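You operate a simulated robot arm through the tools that you are given. There is no shell and no other tool. Be economical: measure what you need, move in short steps, check, and stop when the job is done.

Carry out the task below with a simulated robot arm. There is one attempt and no reset: what you move stays moved.

TASK
Fetch the clear bottle from the top of the herb bench and stand it on the name tile there.
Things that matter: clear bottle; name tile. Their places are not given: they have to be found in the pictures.

It is judged by the outcome, as a careful person would: the job done as asked, and still so three seconds after it is handed in. It fails if anything else is knocked over, pushed out of place, dropped, spilled or broken.

THE ROBOT
A 7-joint arm with a two-finger parallel gripper, fixed in place. Base frame: the origin is at the foot of the arm, x ahead of it, y to its left, z up; the work surface is at about z = 0. Lengths are in m, angles in rad, forces in N, time in s.
With the tool pointing down near the work surface it reaches from about 0.22 to 0.58 m from the base axis. Its first joint turns from -1.152 to 1.152 rad. Payload 2.5 kg.
Tool frame: the origin (TCP) lies between the finger pads and is the grasp point; the fingertips stand 0.023 m ahead of it; z points along the fingers, y is the line along which they close. The gripper opens to 0.094 m. The fingers are 0.038 m wide and 0.01 m thick; the gripper's body (0.054 by 0.096 m) begins 0.039 m behind the TCP.
Orientation is that of the tool frame in the base frame, as [roll, pitch, yaw] about the fixed x, y, z axes, in that order (R = Rz(yaw) Ry(pitch) Rx(roll)). With the fingers straight down and closing along the base's y, the tool's x points along the base's -x, its y along +y and its z along -z.

THE INTERFACE
- The arm moves only by the tool move_arm. Its argument "motion" is one flat list of numbers, 7 for each row, row after row: the shift along the tool's x, y, z in units of 30 mm (1.0 is 30 mm), then the turn, a rotation vector about the tool's x, y, z in units of 6 degrees (1.0 is 6 degrees), then the closure, from 0 (fully open) to 1 (shut). In form: [x, y, z, rx, ry, rz, hand, x, y, z, rx, ry, rz, hand, ...]. A call has 1 to 8 rows; each row shifts and turns the commanded pose from where the row before left it, along the tool's axes as they then stand. A call with a number of a shift or a turn outside -1 to 1 is refused whole. A row lasts 0.2 s, in which the tool goes at most 0.05 m and 0.15 rad; a call with a longer step from one row to the next is refused whole, and so is a gripper value outside its range. A pose out of reach is approached as far as the arm can. The call stops where the force on the tool passes 40 N (or 10 N more than at its start, if that is more) or the arm is blocked; 0.2 s more then pass. The fingers move at their own pace (about 0.108 m/s each) and stop on an object; they squeeze with about 36 N. The grip force told is the motor's: it shows also when the fingers shut on nothing. Time passes only in rows, and 0.2 s behind the last, so rows that do not move let the fingers close. It gives the time, the measured TCP pose, the force on the tool (base axes), the opening and the grip force at its end, in the units of the frame above (readings bear some noise), and new pictures: "pictures" is both (left out), scene, wrist or none.
- Cameras (640 x 400 px; columns grow to the right, rows downward): "scene" is fixed at [0.1053, -0.3968, 0.5514]; the picture's right is [0.92, -0.39, 0.00], its down [-0.20, -0.46, -0.86] and it looks along [0.34, 0.80, -0.50] (base axes); focal length 364 px, centre (320, 200). "wrist" rides on the gripper at [-0.039, 0, -0.044] in the tool frame; the picture's right is [0.00, -1.00, 0.00], its down [0.97, 0.00, -0.24] and it looks along [0.24, 0.00, 0.97] (tool axes); focal length 218 px, centre (320, 200).
- point_at(camera, pixels): for up to 12 pixels [column, row] of the newest picture of that camera ("zoom" is the newest enlarged one), the place [x, y, z] in the base frame of the surface seen there, good to about 0.002 m. No time passes.
- inspect(camera, box): a new picture of the part [left, top, right, bottom] of that camera's present view, enlarged. No time passes.
- job_done(): hands the job in; it is judged then, once.

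Work in short steps. Measure before you move; look again where a grasp or a placing could have gone wrong, and mend it. You have 60 turns and 100 pictures in all, the two below and enlarged ones among them. Open the gripper and draw the arm clear of the work before you hand the job in, unless the task says otherwise; then end with one line.

The tools are called after "Call:" as name(argument=value, ...) on one line, values as JSON. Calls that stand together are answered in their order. move_arm: Moves the arm, as the interface text tells. Its arguments: {"type":"object","properties":{"motion":{"type":"array"},"pictures":{"type":"string","enum":["both","scene","wrist","none"]}},"required":["motion"]} The other tools are called the same way: point_at (camera, pixels) gives the place of the surface under pixels of a picture; inspect (camera, box) takes an enlarged picture of a part of a camera's view; job_done () hands the job in.

At the start:

```text
time_s: 0.0
tool_pos: [0.3324, 0.1663, 0.2328]
orientation: [3.14, 0.001, 3.141]
force: [-0.1, -0.2, -0.6]
width: 0.0942
finger_force: 0.0
```

scene: 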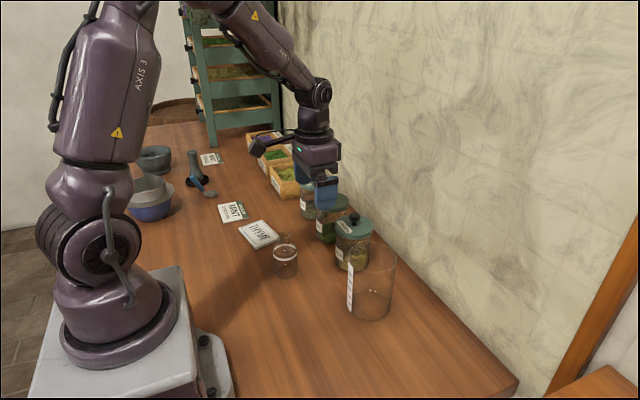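
wrist: 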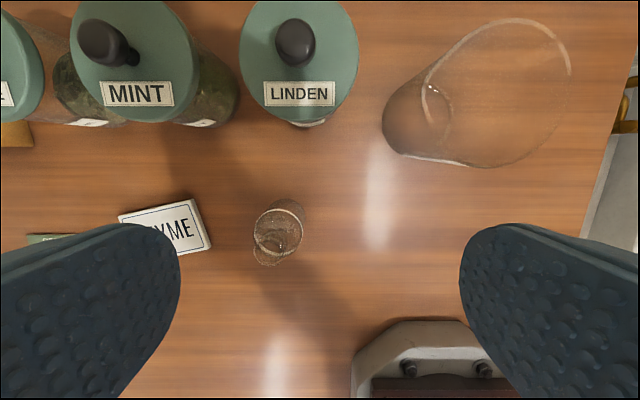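

I see a small clear vessel near (285,258), a big clear jar near (370,285), and tiles near (258,234), (233,212), (210,158). I'll enlarge these to tell them apart.

Call:
inspect(camera="scene", box=[200, 180, 420, 330])

Call:
inspect(camera="wrist", box=[100, 160, 350, 310])

Call:
inspect(camera="scene", box=[120, 110, 320, 240])

```text
2.67 times, centred on (310, 255) of scene
```

zoom: 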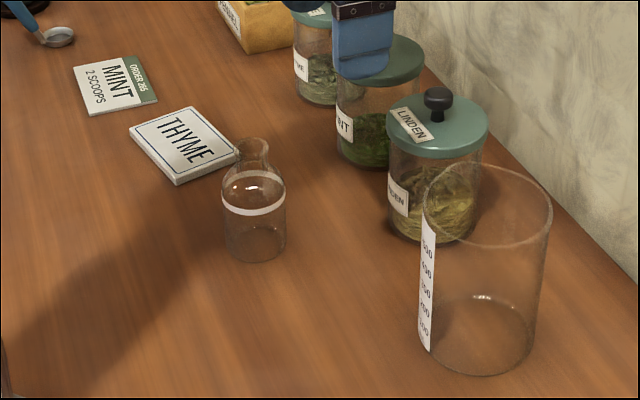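

```text
2.56 times, centred on (225, 235) of wrist
```

zoom: 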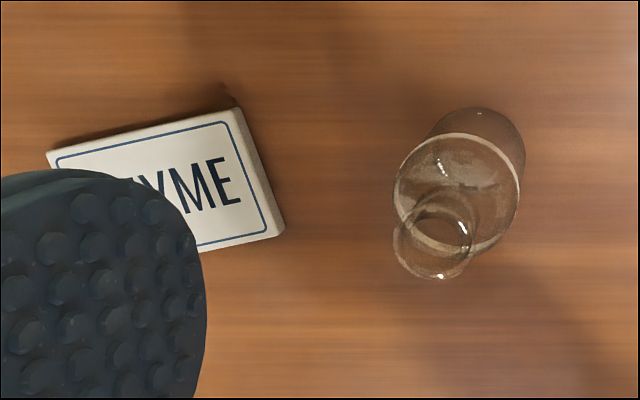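

```text
3.08 times, centred on (220, 175) of scene
```

zoom: 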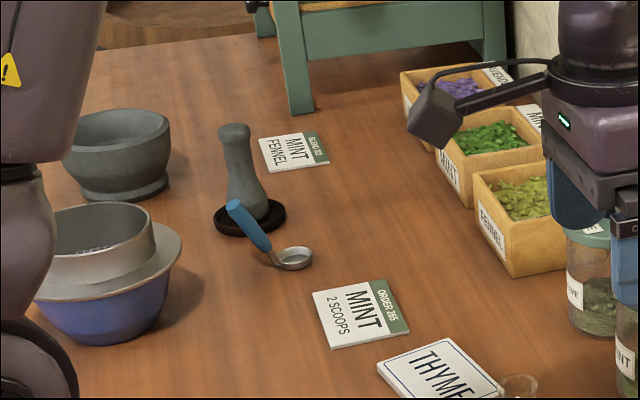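

The bottle is the small necked one, at about (285,260). The name tile is the thick THYME tile at about (258,234); the others are order cards. I'll measure both.

Call:
point_at(camera="scene", pixels=[[285, 276], [285, 258], [275, 258], [296, 258], [285, 240], [285, 233], [239, 230], [264, 221], [278, 237], [256, 248], [258, 234]])

Call:
point_at(camera="wrist", pixels=[[278, 229], [265, 257], [254, 250], [283, 245], [300, 222], [254, 228], [296, 204], [202, 243], [188, 205], [128, 217]])

```text
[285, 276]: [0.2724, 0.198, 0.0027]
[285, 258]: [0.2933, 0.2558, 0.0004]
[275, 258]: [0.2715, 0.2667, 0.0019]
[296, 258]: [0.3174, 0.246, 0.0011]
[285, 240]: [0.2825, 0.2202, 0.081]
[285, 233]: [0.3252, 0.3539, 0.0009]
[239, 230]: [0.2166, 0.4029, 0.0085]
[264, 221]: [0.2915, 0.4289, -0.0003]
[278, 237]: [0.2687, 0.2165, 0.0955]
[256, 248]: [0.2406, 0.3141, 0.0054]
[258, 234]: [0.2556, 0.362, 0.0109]
```

```text
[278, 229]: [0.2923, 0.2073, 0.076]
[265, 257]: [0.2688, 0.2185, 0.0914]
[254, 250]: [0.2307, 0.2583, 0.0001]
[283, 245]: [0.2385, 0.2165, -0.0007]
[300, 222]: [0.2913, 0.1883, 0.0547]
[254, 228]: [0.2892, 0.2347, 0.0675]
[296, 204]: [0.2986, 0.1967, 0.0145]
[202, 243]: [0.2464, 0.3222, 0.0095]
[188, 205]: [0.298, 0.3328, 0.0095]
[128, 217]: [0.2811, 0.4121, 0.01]
```

The bottle is at about (0.276, 0.211), roughly 0.047 wide and 0.095 tall. The tile is centred near (0.26, 0.364) with its top at 0.0095. I'll move above the bottle and check.

Call:
move_arm(motion=[0.627, 0.502, 0.8, 0, 0, 0, 0, 0.627, 0.502, 0.8, 0, 0, 0, 0, 0.627, 0.502, 0.8, 0, 0, 0, 0])

Call:
point_at(camera="scene", pixels=[[354, 218], [338, 226], [330, 205]])

```text
time_s: 0.8
tool_pos: [0.277, 0.2106, 0.1614]
orientation: [3.14, -0.001, -3.141]
force: [-0.1, -0.2, 0.6]
width: 0.0943
finger_force: 0.2
```

scene: 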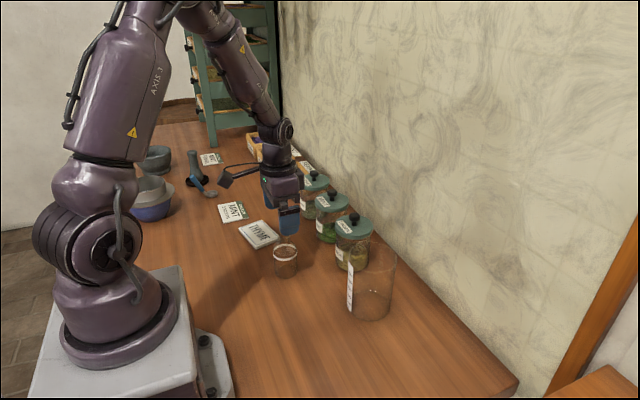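
wrist: 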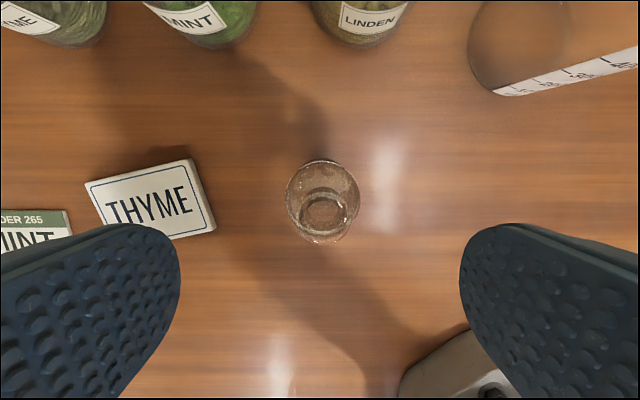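

```text
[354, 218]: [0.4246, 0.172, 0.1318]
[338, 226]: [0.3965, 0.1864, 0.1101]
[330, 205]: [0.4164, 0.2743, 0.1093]
```

The bottle's mouth is at about (323,213) and its body circle at about (322,197). I'll measure these before going down.

Call:
inspect(camera="wrist", box=[260, 140, 388, 260])

Call:
point_at(camera="wrist", pixels=[[288, 200], [358, 200], [323, 164], [323, 160], [300, 215], [348, 215], [323, 198], [323, 229], [323, 243], [213, 228], [193, 160], [88, 184]])

```text
3.33 times, centred on (324, 200) of wrist
```

zoom: 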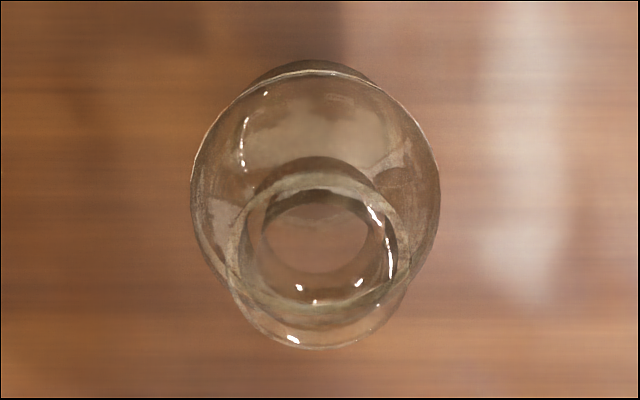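

```text
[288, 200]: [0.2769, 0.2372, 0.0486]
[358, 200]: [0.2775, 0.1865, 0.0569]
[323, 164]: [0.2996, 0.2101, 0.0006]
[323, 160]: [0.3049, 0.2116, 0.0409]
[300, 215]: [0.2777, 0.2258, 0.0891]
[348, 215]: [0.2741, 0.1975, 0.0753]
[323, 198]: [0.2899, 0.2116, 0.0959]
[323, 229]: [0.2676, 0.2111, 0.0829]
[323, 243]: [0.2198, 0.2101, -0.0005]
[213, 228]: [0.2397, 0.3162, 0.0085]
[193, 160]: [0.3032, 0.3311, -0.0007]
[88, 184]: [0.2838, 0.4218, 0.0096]
```

The bottle's centre is about (0.278, 0.2115), its top about 0.097. I'll descend to TCP z ≈ 0.066, which leaves the palm clear of the mouth, and stay open.

Call:
move_arm(motion=[-0.03, 0.03, 0.8, 0, 0, 0, 0, 0, 0, 0.8, 0, 0, 0, 0, 0, 0, 0.8, 0, 0, 0, 0, 0, 0, 0.78, 0, 0, 0, 0])

```text
time_s: 1.8
tool_pos: [0.2782, 0.2123, 0.0664]
orientation: [3.141, 0.001, 3.139]
force: [-0.8, 0.2, -0.4]
width: 0.0941
finger_force: 0.0
```

scene: 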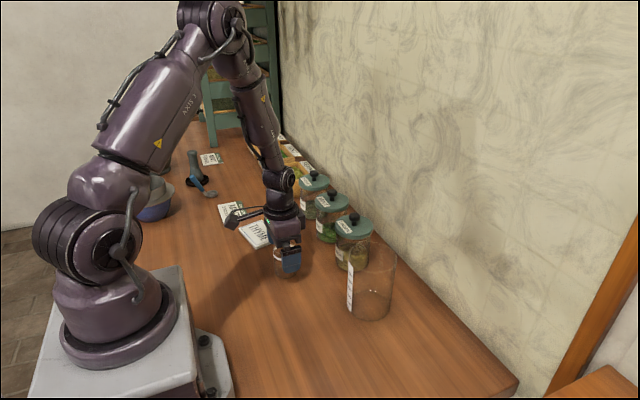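
wrist: 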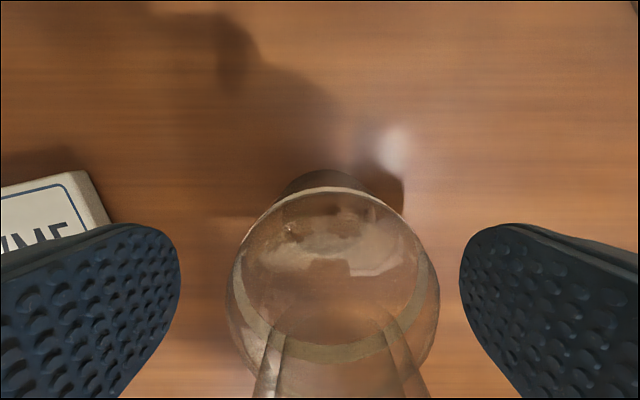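

The bottle is centred between the fingers, so I'll close them gradually.

Call:
move_arm(motion=[0, 0, 0, 0, 0, 0, 0.3, 0, 0, 0, 0, 0, 0, 0.5, 0, 0, 0, 0, 0, 0, 0.7, 0, 0, 0, 0, 0, 0, 0.7])

```text
time_s: 2.8
tool_pos: [0.2764, 0.2118, 0.0656]
orientation: [3.14, -0.001, -3.141]
force: [-0.8, 0.2, -0.1]
width: 0.0497
finger_force: 35.6
```

scene: 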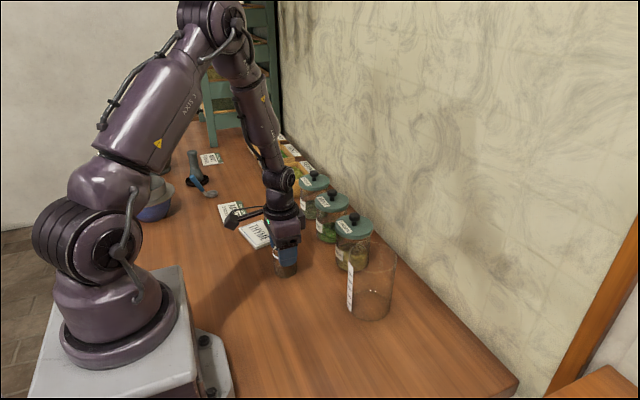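
wrist: 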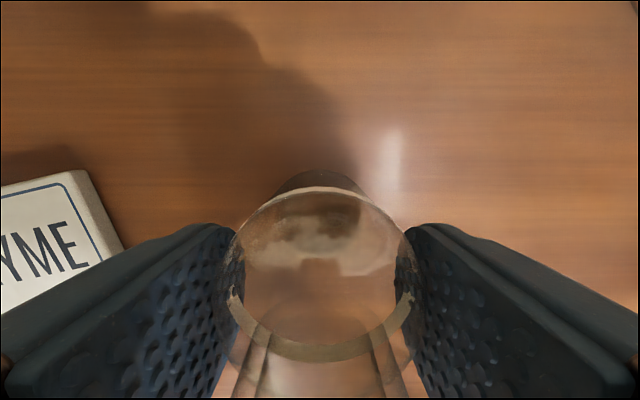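

The bottle is held, width 0.0497 at 36 N. I'll lift it about 6 cm.

Call:
move_arm(motion=[0, 0, -0.4, 0, 0, 0, 0.7, 0, 0, -0.8, 0, 0, 0, 0.7, 0, 0, -0.8, 0, 0, 0, 0.7])

```text
time_s: 3.6
tool_pos: [0.2767, 0.2113, 0.1233]
orientation: [-3.14, 0.0, 3.141]
force: [-0.1, -0.8, 0.4]
width: 0.0501
finger_force: 35.7
```

scene: 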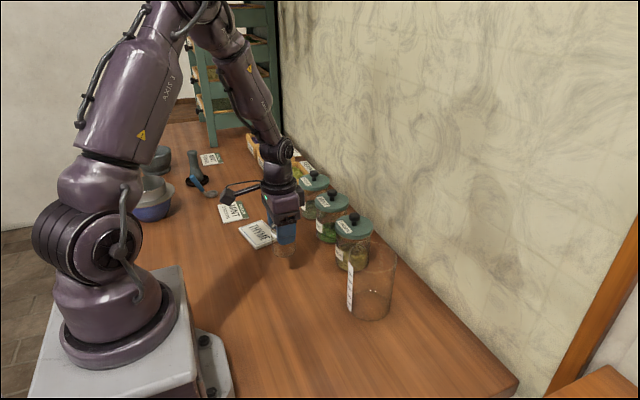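
wrist: 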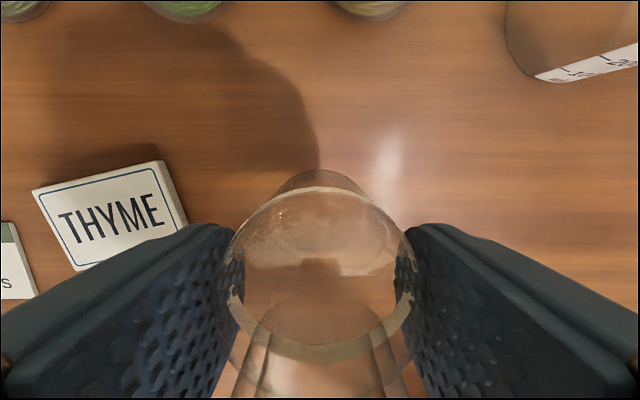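

The bottle came up with the gripper, and the whole tile is in the wrist view. I'll measure its corners at (35,190), (161,163), (186,221) and (77,269).

Call:
point_at(camera="wrist", pixels=[[36, 191], [159, 164], [176, 222], [79, 267], [110, 215]])

```text
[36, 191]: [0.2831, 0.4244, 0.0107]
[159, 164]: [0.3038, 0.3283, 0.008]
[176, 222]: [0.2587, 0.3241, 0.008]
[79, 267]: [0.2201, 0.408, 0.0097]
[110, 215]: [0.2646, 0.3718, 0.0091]
```

The tile's centre is (0.261, 0.3695), so I'll carry the bottle over to it at this height.

Call:
move_arm(motion=[0.075, 0.4, 0, 0, 0, 0, 0.7, 0.075, 0.753, 0, 0, 0, 0, 0.7, 0.075, 0.753, 0, 0, 0, 0, 0.7, 0.075, 0.753, 0, 0, 0, 0, 0.7, 0.075, 0.753, 0, 0, 0, 0, 0.7, 0.075, 0.753, 0, 0, 0, 0, 0.7, 0.075, 0.753, 0, 0, 0, 0, 0.7, 0, 0.36, 0, 0, 0, 0, 0.7])

```text
time_s: 5.4
tool_pos: [0.2594, 0.3713, 0.1255]
orientation: [3.14, 0.001, 3.141]
force: [0.5, -0.2, -1.3]
width: 0.0495
finger_force: 36.5
```

scene: 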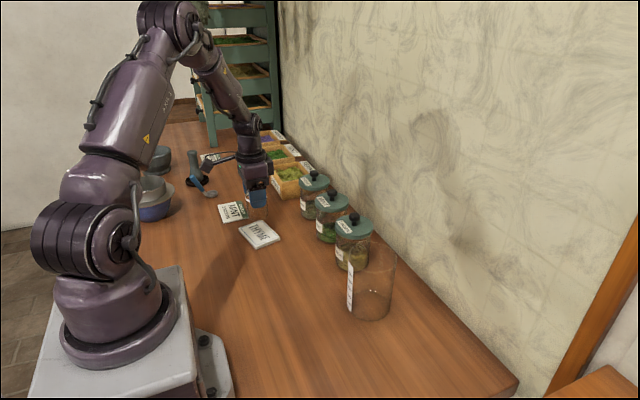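
wrist: 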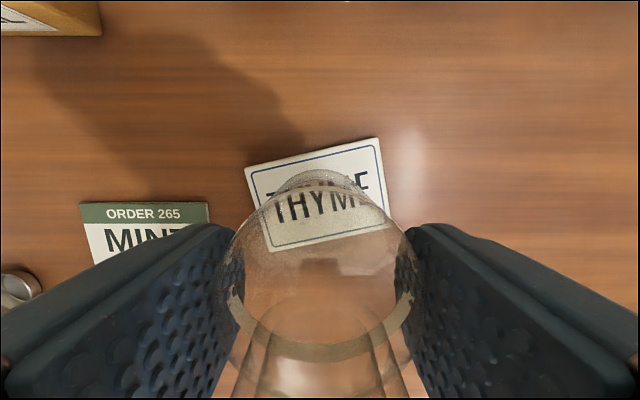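

The bottle is above the tile. I'll lower it to just above contact (TCP about 0.079) and look.

Call:
move_arm(motion=[-0.04, -0.03, 0.5, 0, 0, 0, 0.7, 0, 0, 0.5, 0, 0, 0, 0.7, 0, 0, 0.4, 0, 0, 0, 0.7])

Call:
inspect(camera="scene", box=[200, 170, 340, 260])

```text
time_s: 6.2
tool_pos: [0.262, 0.3702, 0.0843]
orientation: [3.141, 0.0, 3.14]
force: [-0.7, -0.7, -0.5]
width: 0.0499
finger_force: 36.0
```

scene: 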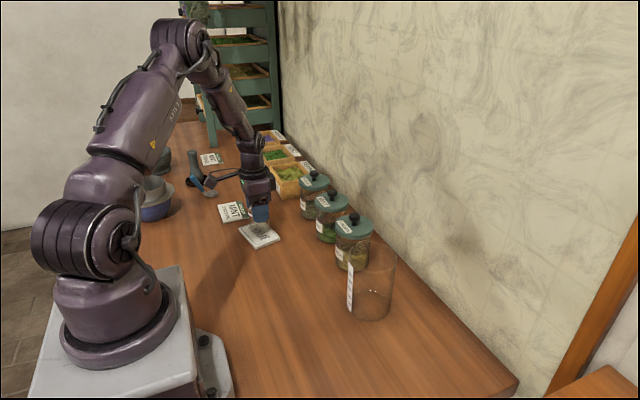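
wrist: 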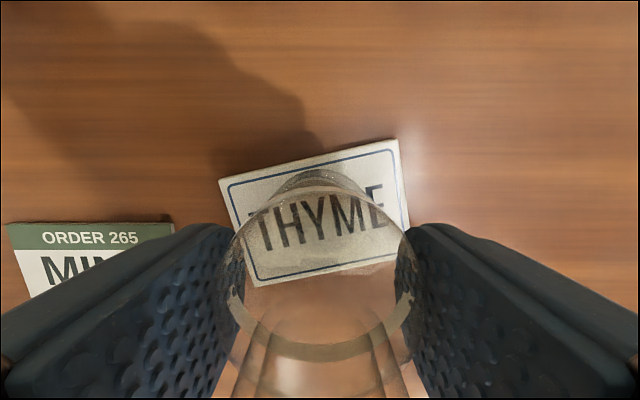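

```text
4.44 times, centred on (270, 215) of scene
```

zoom: 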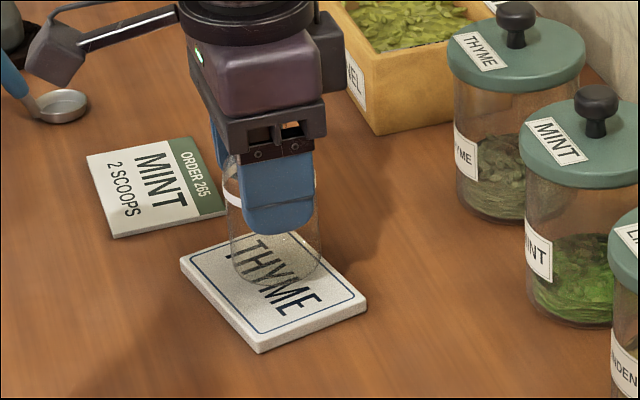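

The bottle is well centred and slightly above the tile. I'll lower it in small steps, watching the vertical force.

Call:
move_arm(motion=[0, 0, 0.1, 0, 0, 0, 0.7, 0, 0, 0.1, 0, 0, 0, 0.7, 0, 0, 0.07, 0, 0, 0, 0.7], pictures="none")

```text
time_s: 7.0
tool_pos: [0.2627, 0.3701, 0.0753]
orientation: [3.141, 0.0, -3.141]
force: [-3.5, -4.3, 14.7]
width: 0.0496
finger_force: 35.8
```

The upward force of 14.7 N shows contact. I'll ease up a hair and open slowly.

Call:
move_arm(motion=[0, 0, -0.03, 0, 0, 0, 0.7, 0, 0, 0, 0, 0, 0, 0.45, 0, 0, 0, 0, 0, 0, 0.3, 0, 0, 0, 0, 0, 0, 0.1, 0, 0, 0, 0, 0, 0, 0])

```text
time_s: 8.2
tool_pos: [0.2616, 0.3685, 0.0763]
orientation: [-3.141, 0.0, 3.141]
force: [0.1, -0.2, 0.3]
width: 0.094
finger_force: 0.1
```

scene: 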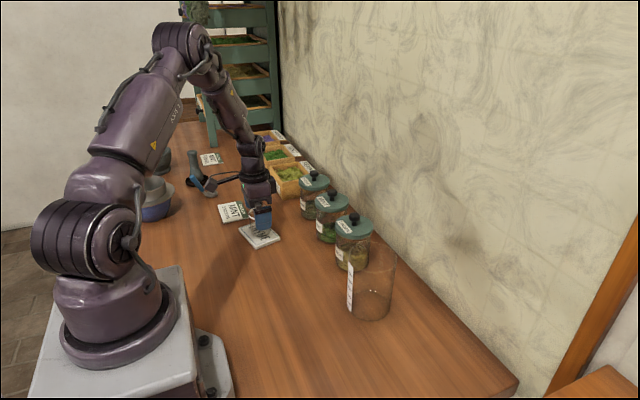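
wrist: 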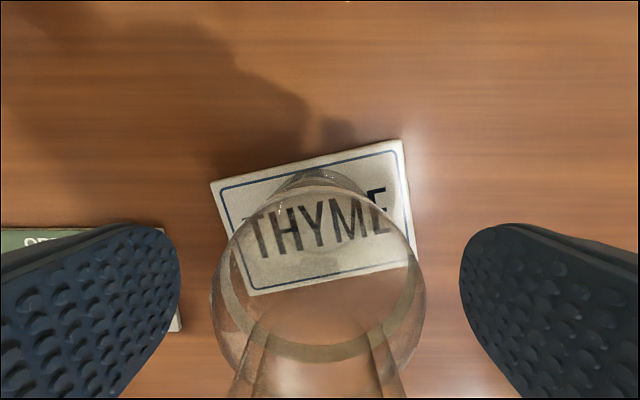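

The bottle stands free, with the fingers fully open. I'll go straight up about 13 cm.

Call:
move_arm(motion=[0, 0, -0.3, 0, 0, 0, 0, 0, 0, -0.8, 0, 0, 0, 0, 0, 0, -0.9, 0, 0, 0, 0, 0, 0, -0.9, 0, 0, 0, 0, 0, 0, -0.9, 0, 0, 0, 0, 0, 0, -0.9, 0, 0, 0, 0])

Call:
inspect(camera="scene", box=[200, 170, 340, 260])

```text
time_s: 9.6
tool_pos: [0.2603, 0.3682, 0.2174]
orientation: [-3.141, 0.0, -3.141]
force: [0.7, -0.3, 0.7]
width: 0.094
finger_force: 0.0
```

scene: 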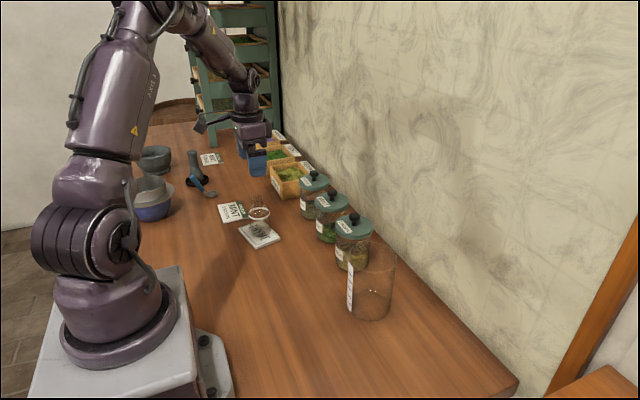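
wrist: 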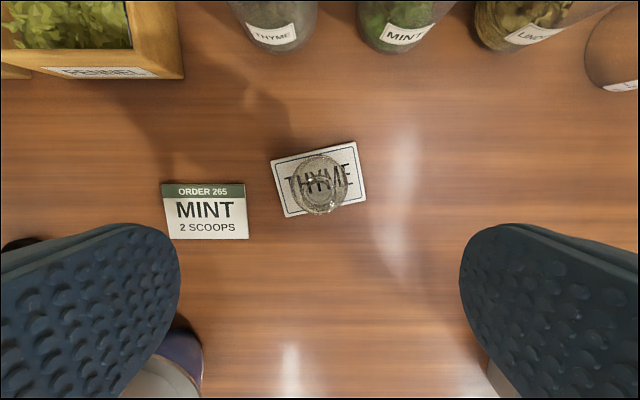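

```text
4.44 times, centred on (270, 215) of scene
```

zoom: 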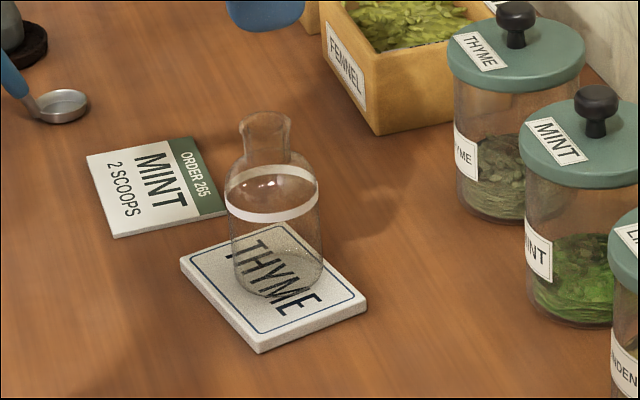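

The bottle stands upright on the THYME tile, nothing else has moved, and the arm is clear above it, so I'm handing the job in.

Call:
job_done()

```text
The job is handed in.
```

The clear bottle is standing upright on the THYME name tile, the gripper is open and the arm is clear; nothing else was disturbed.
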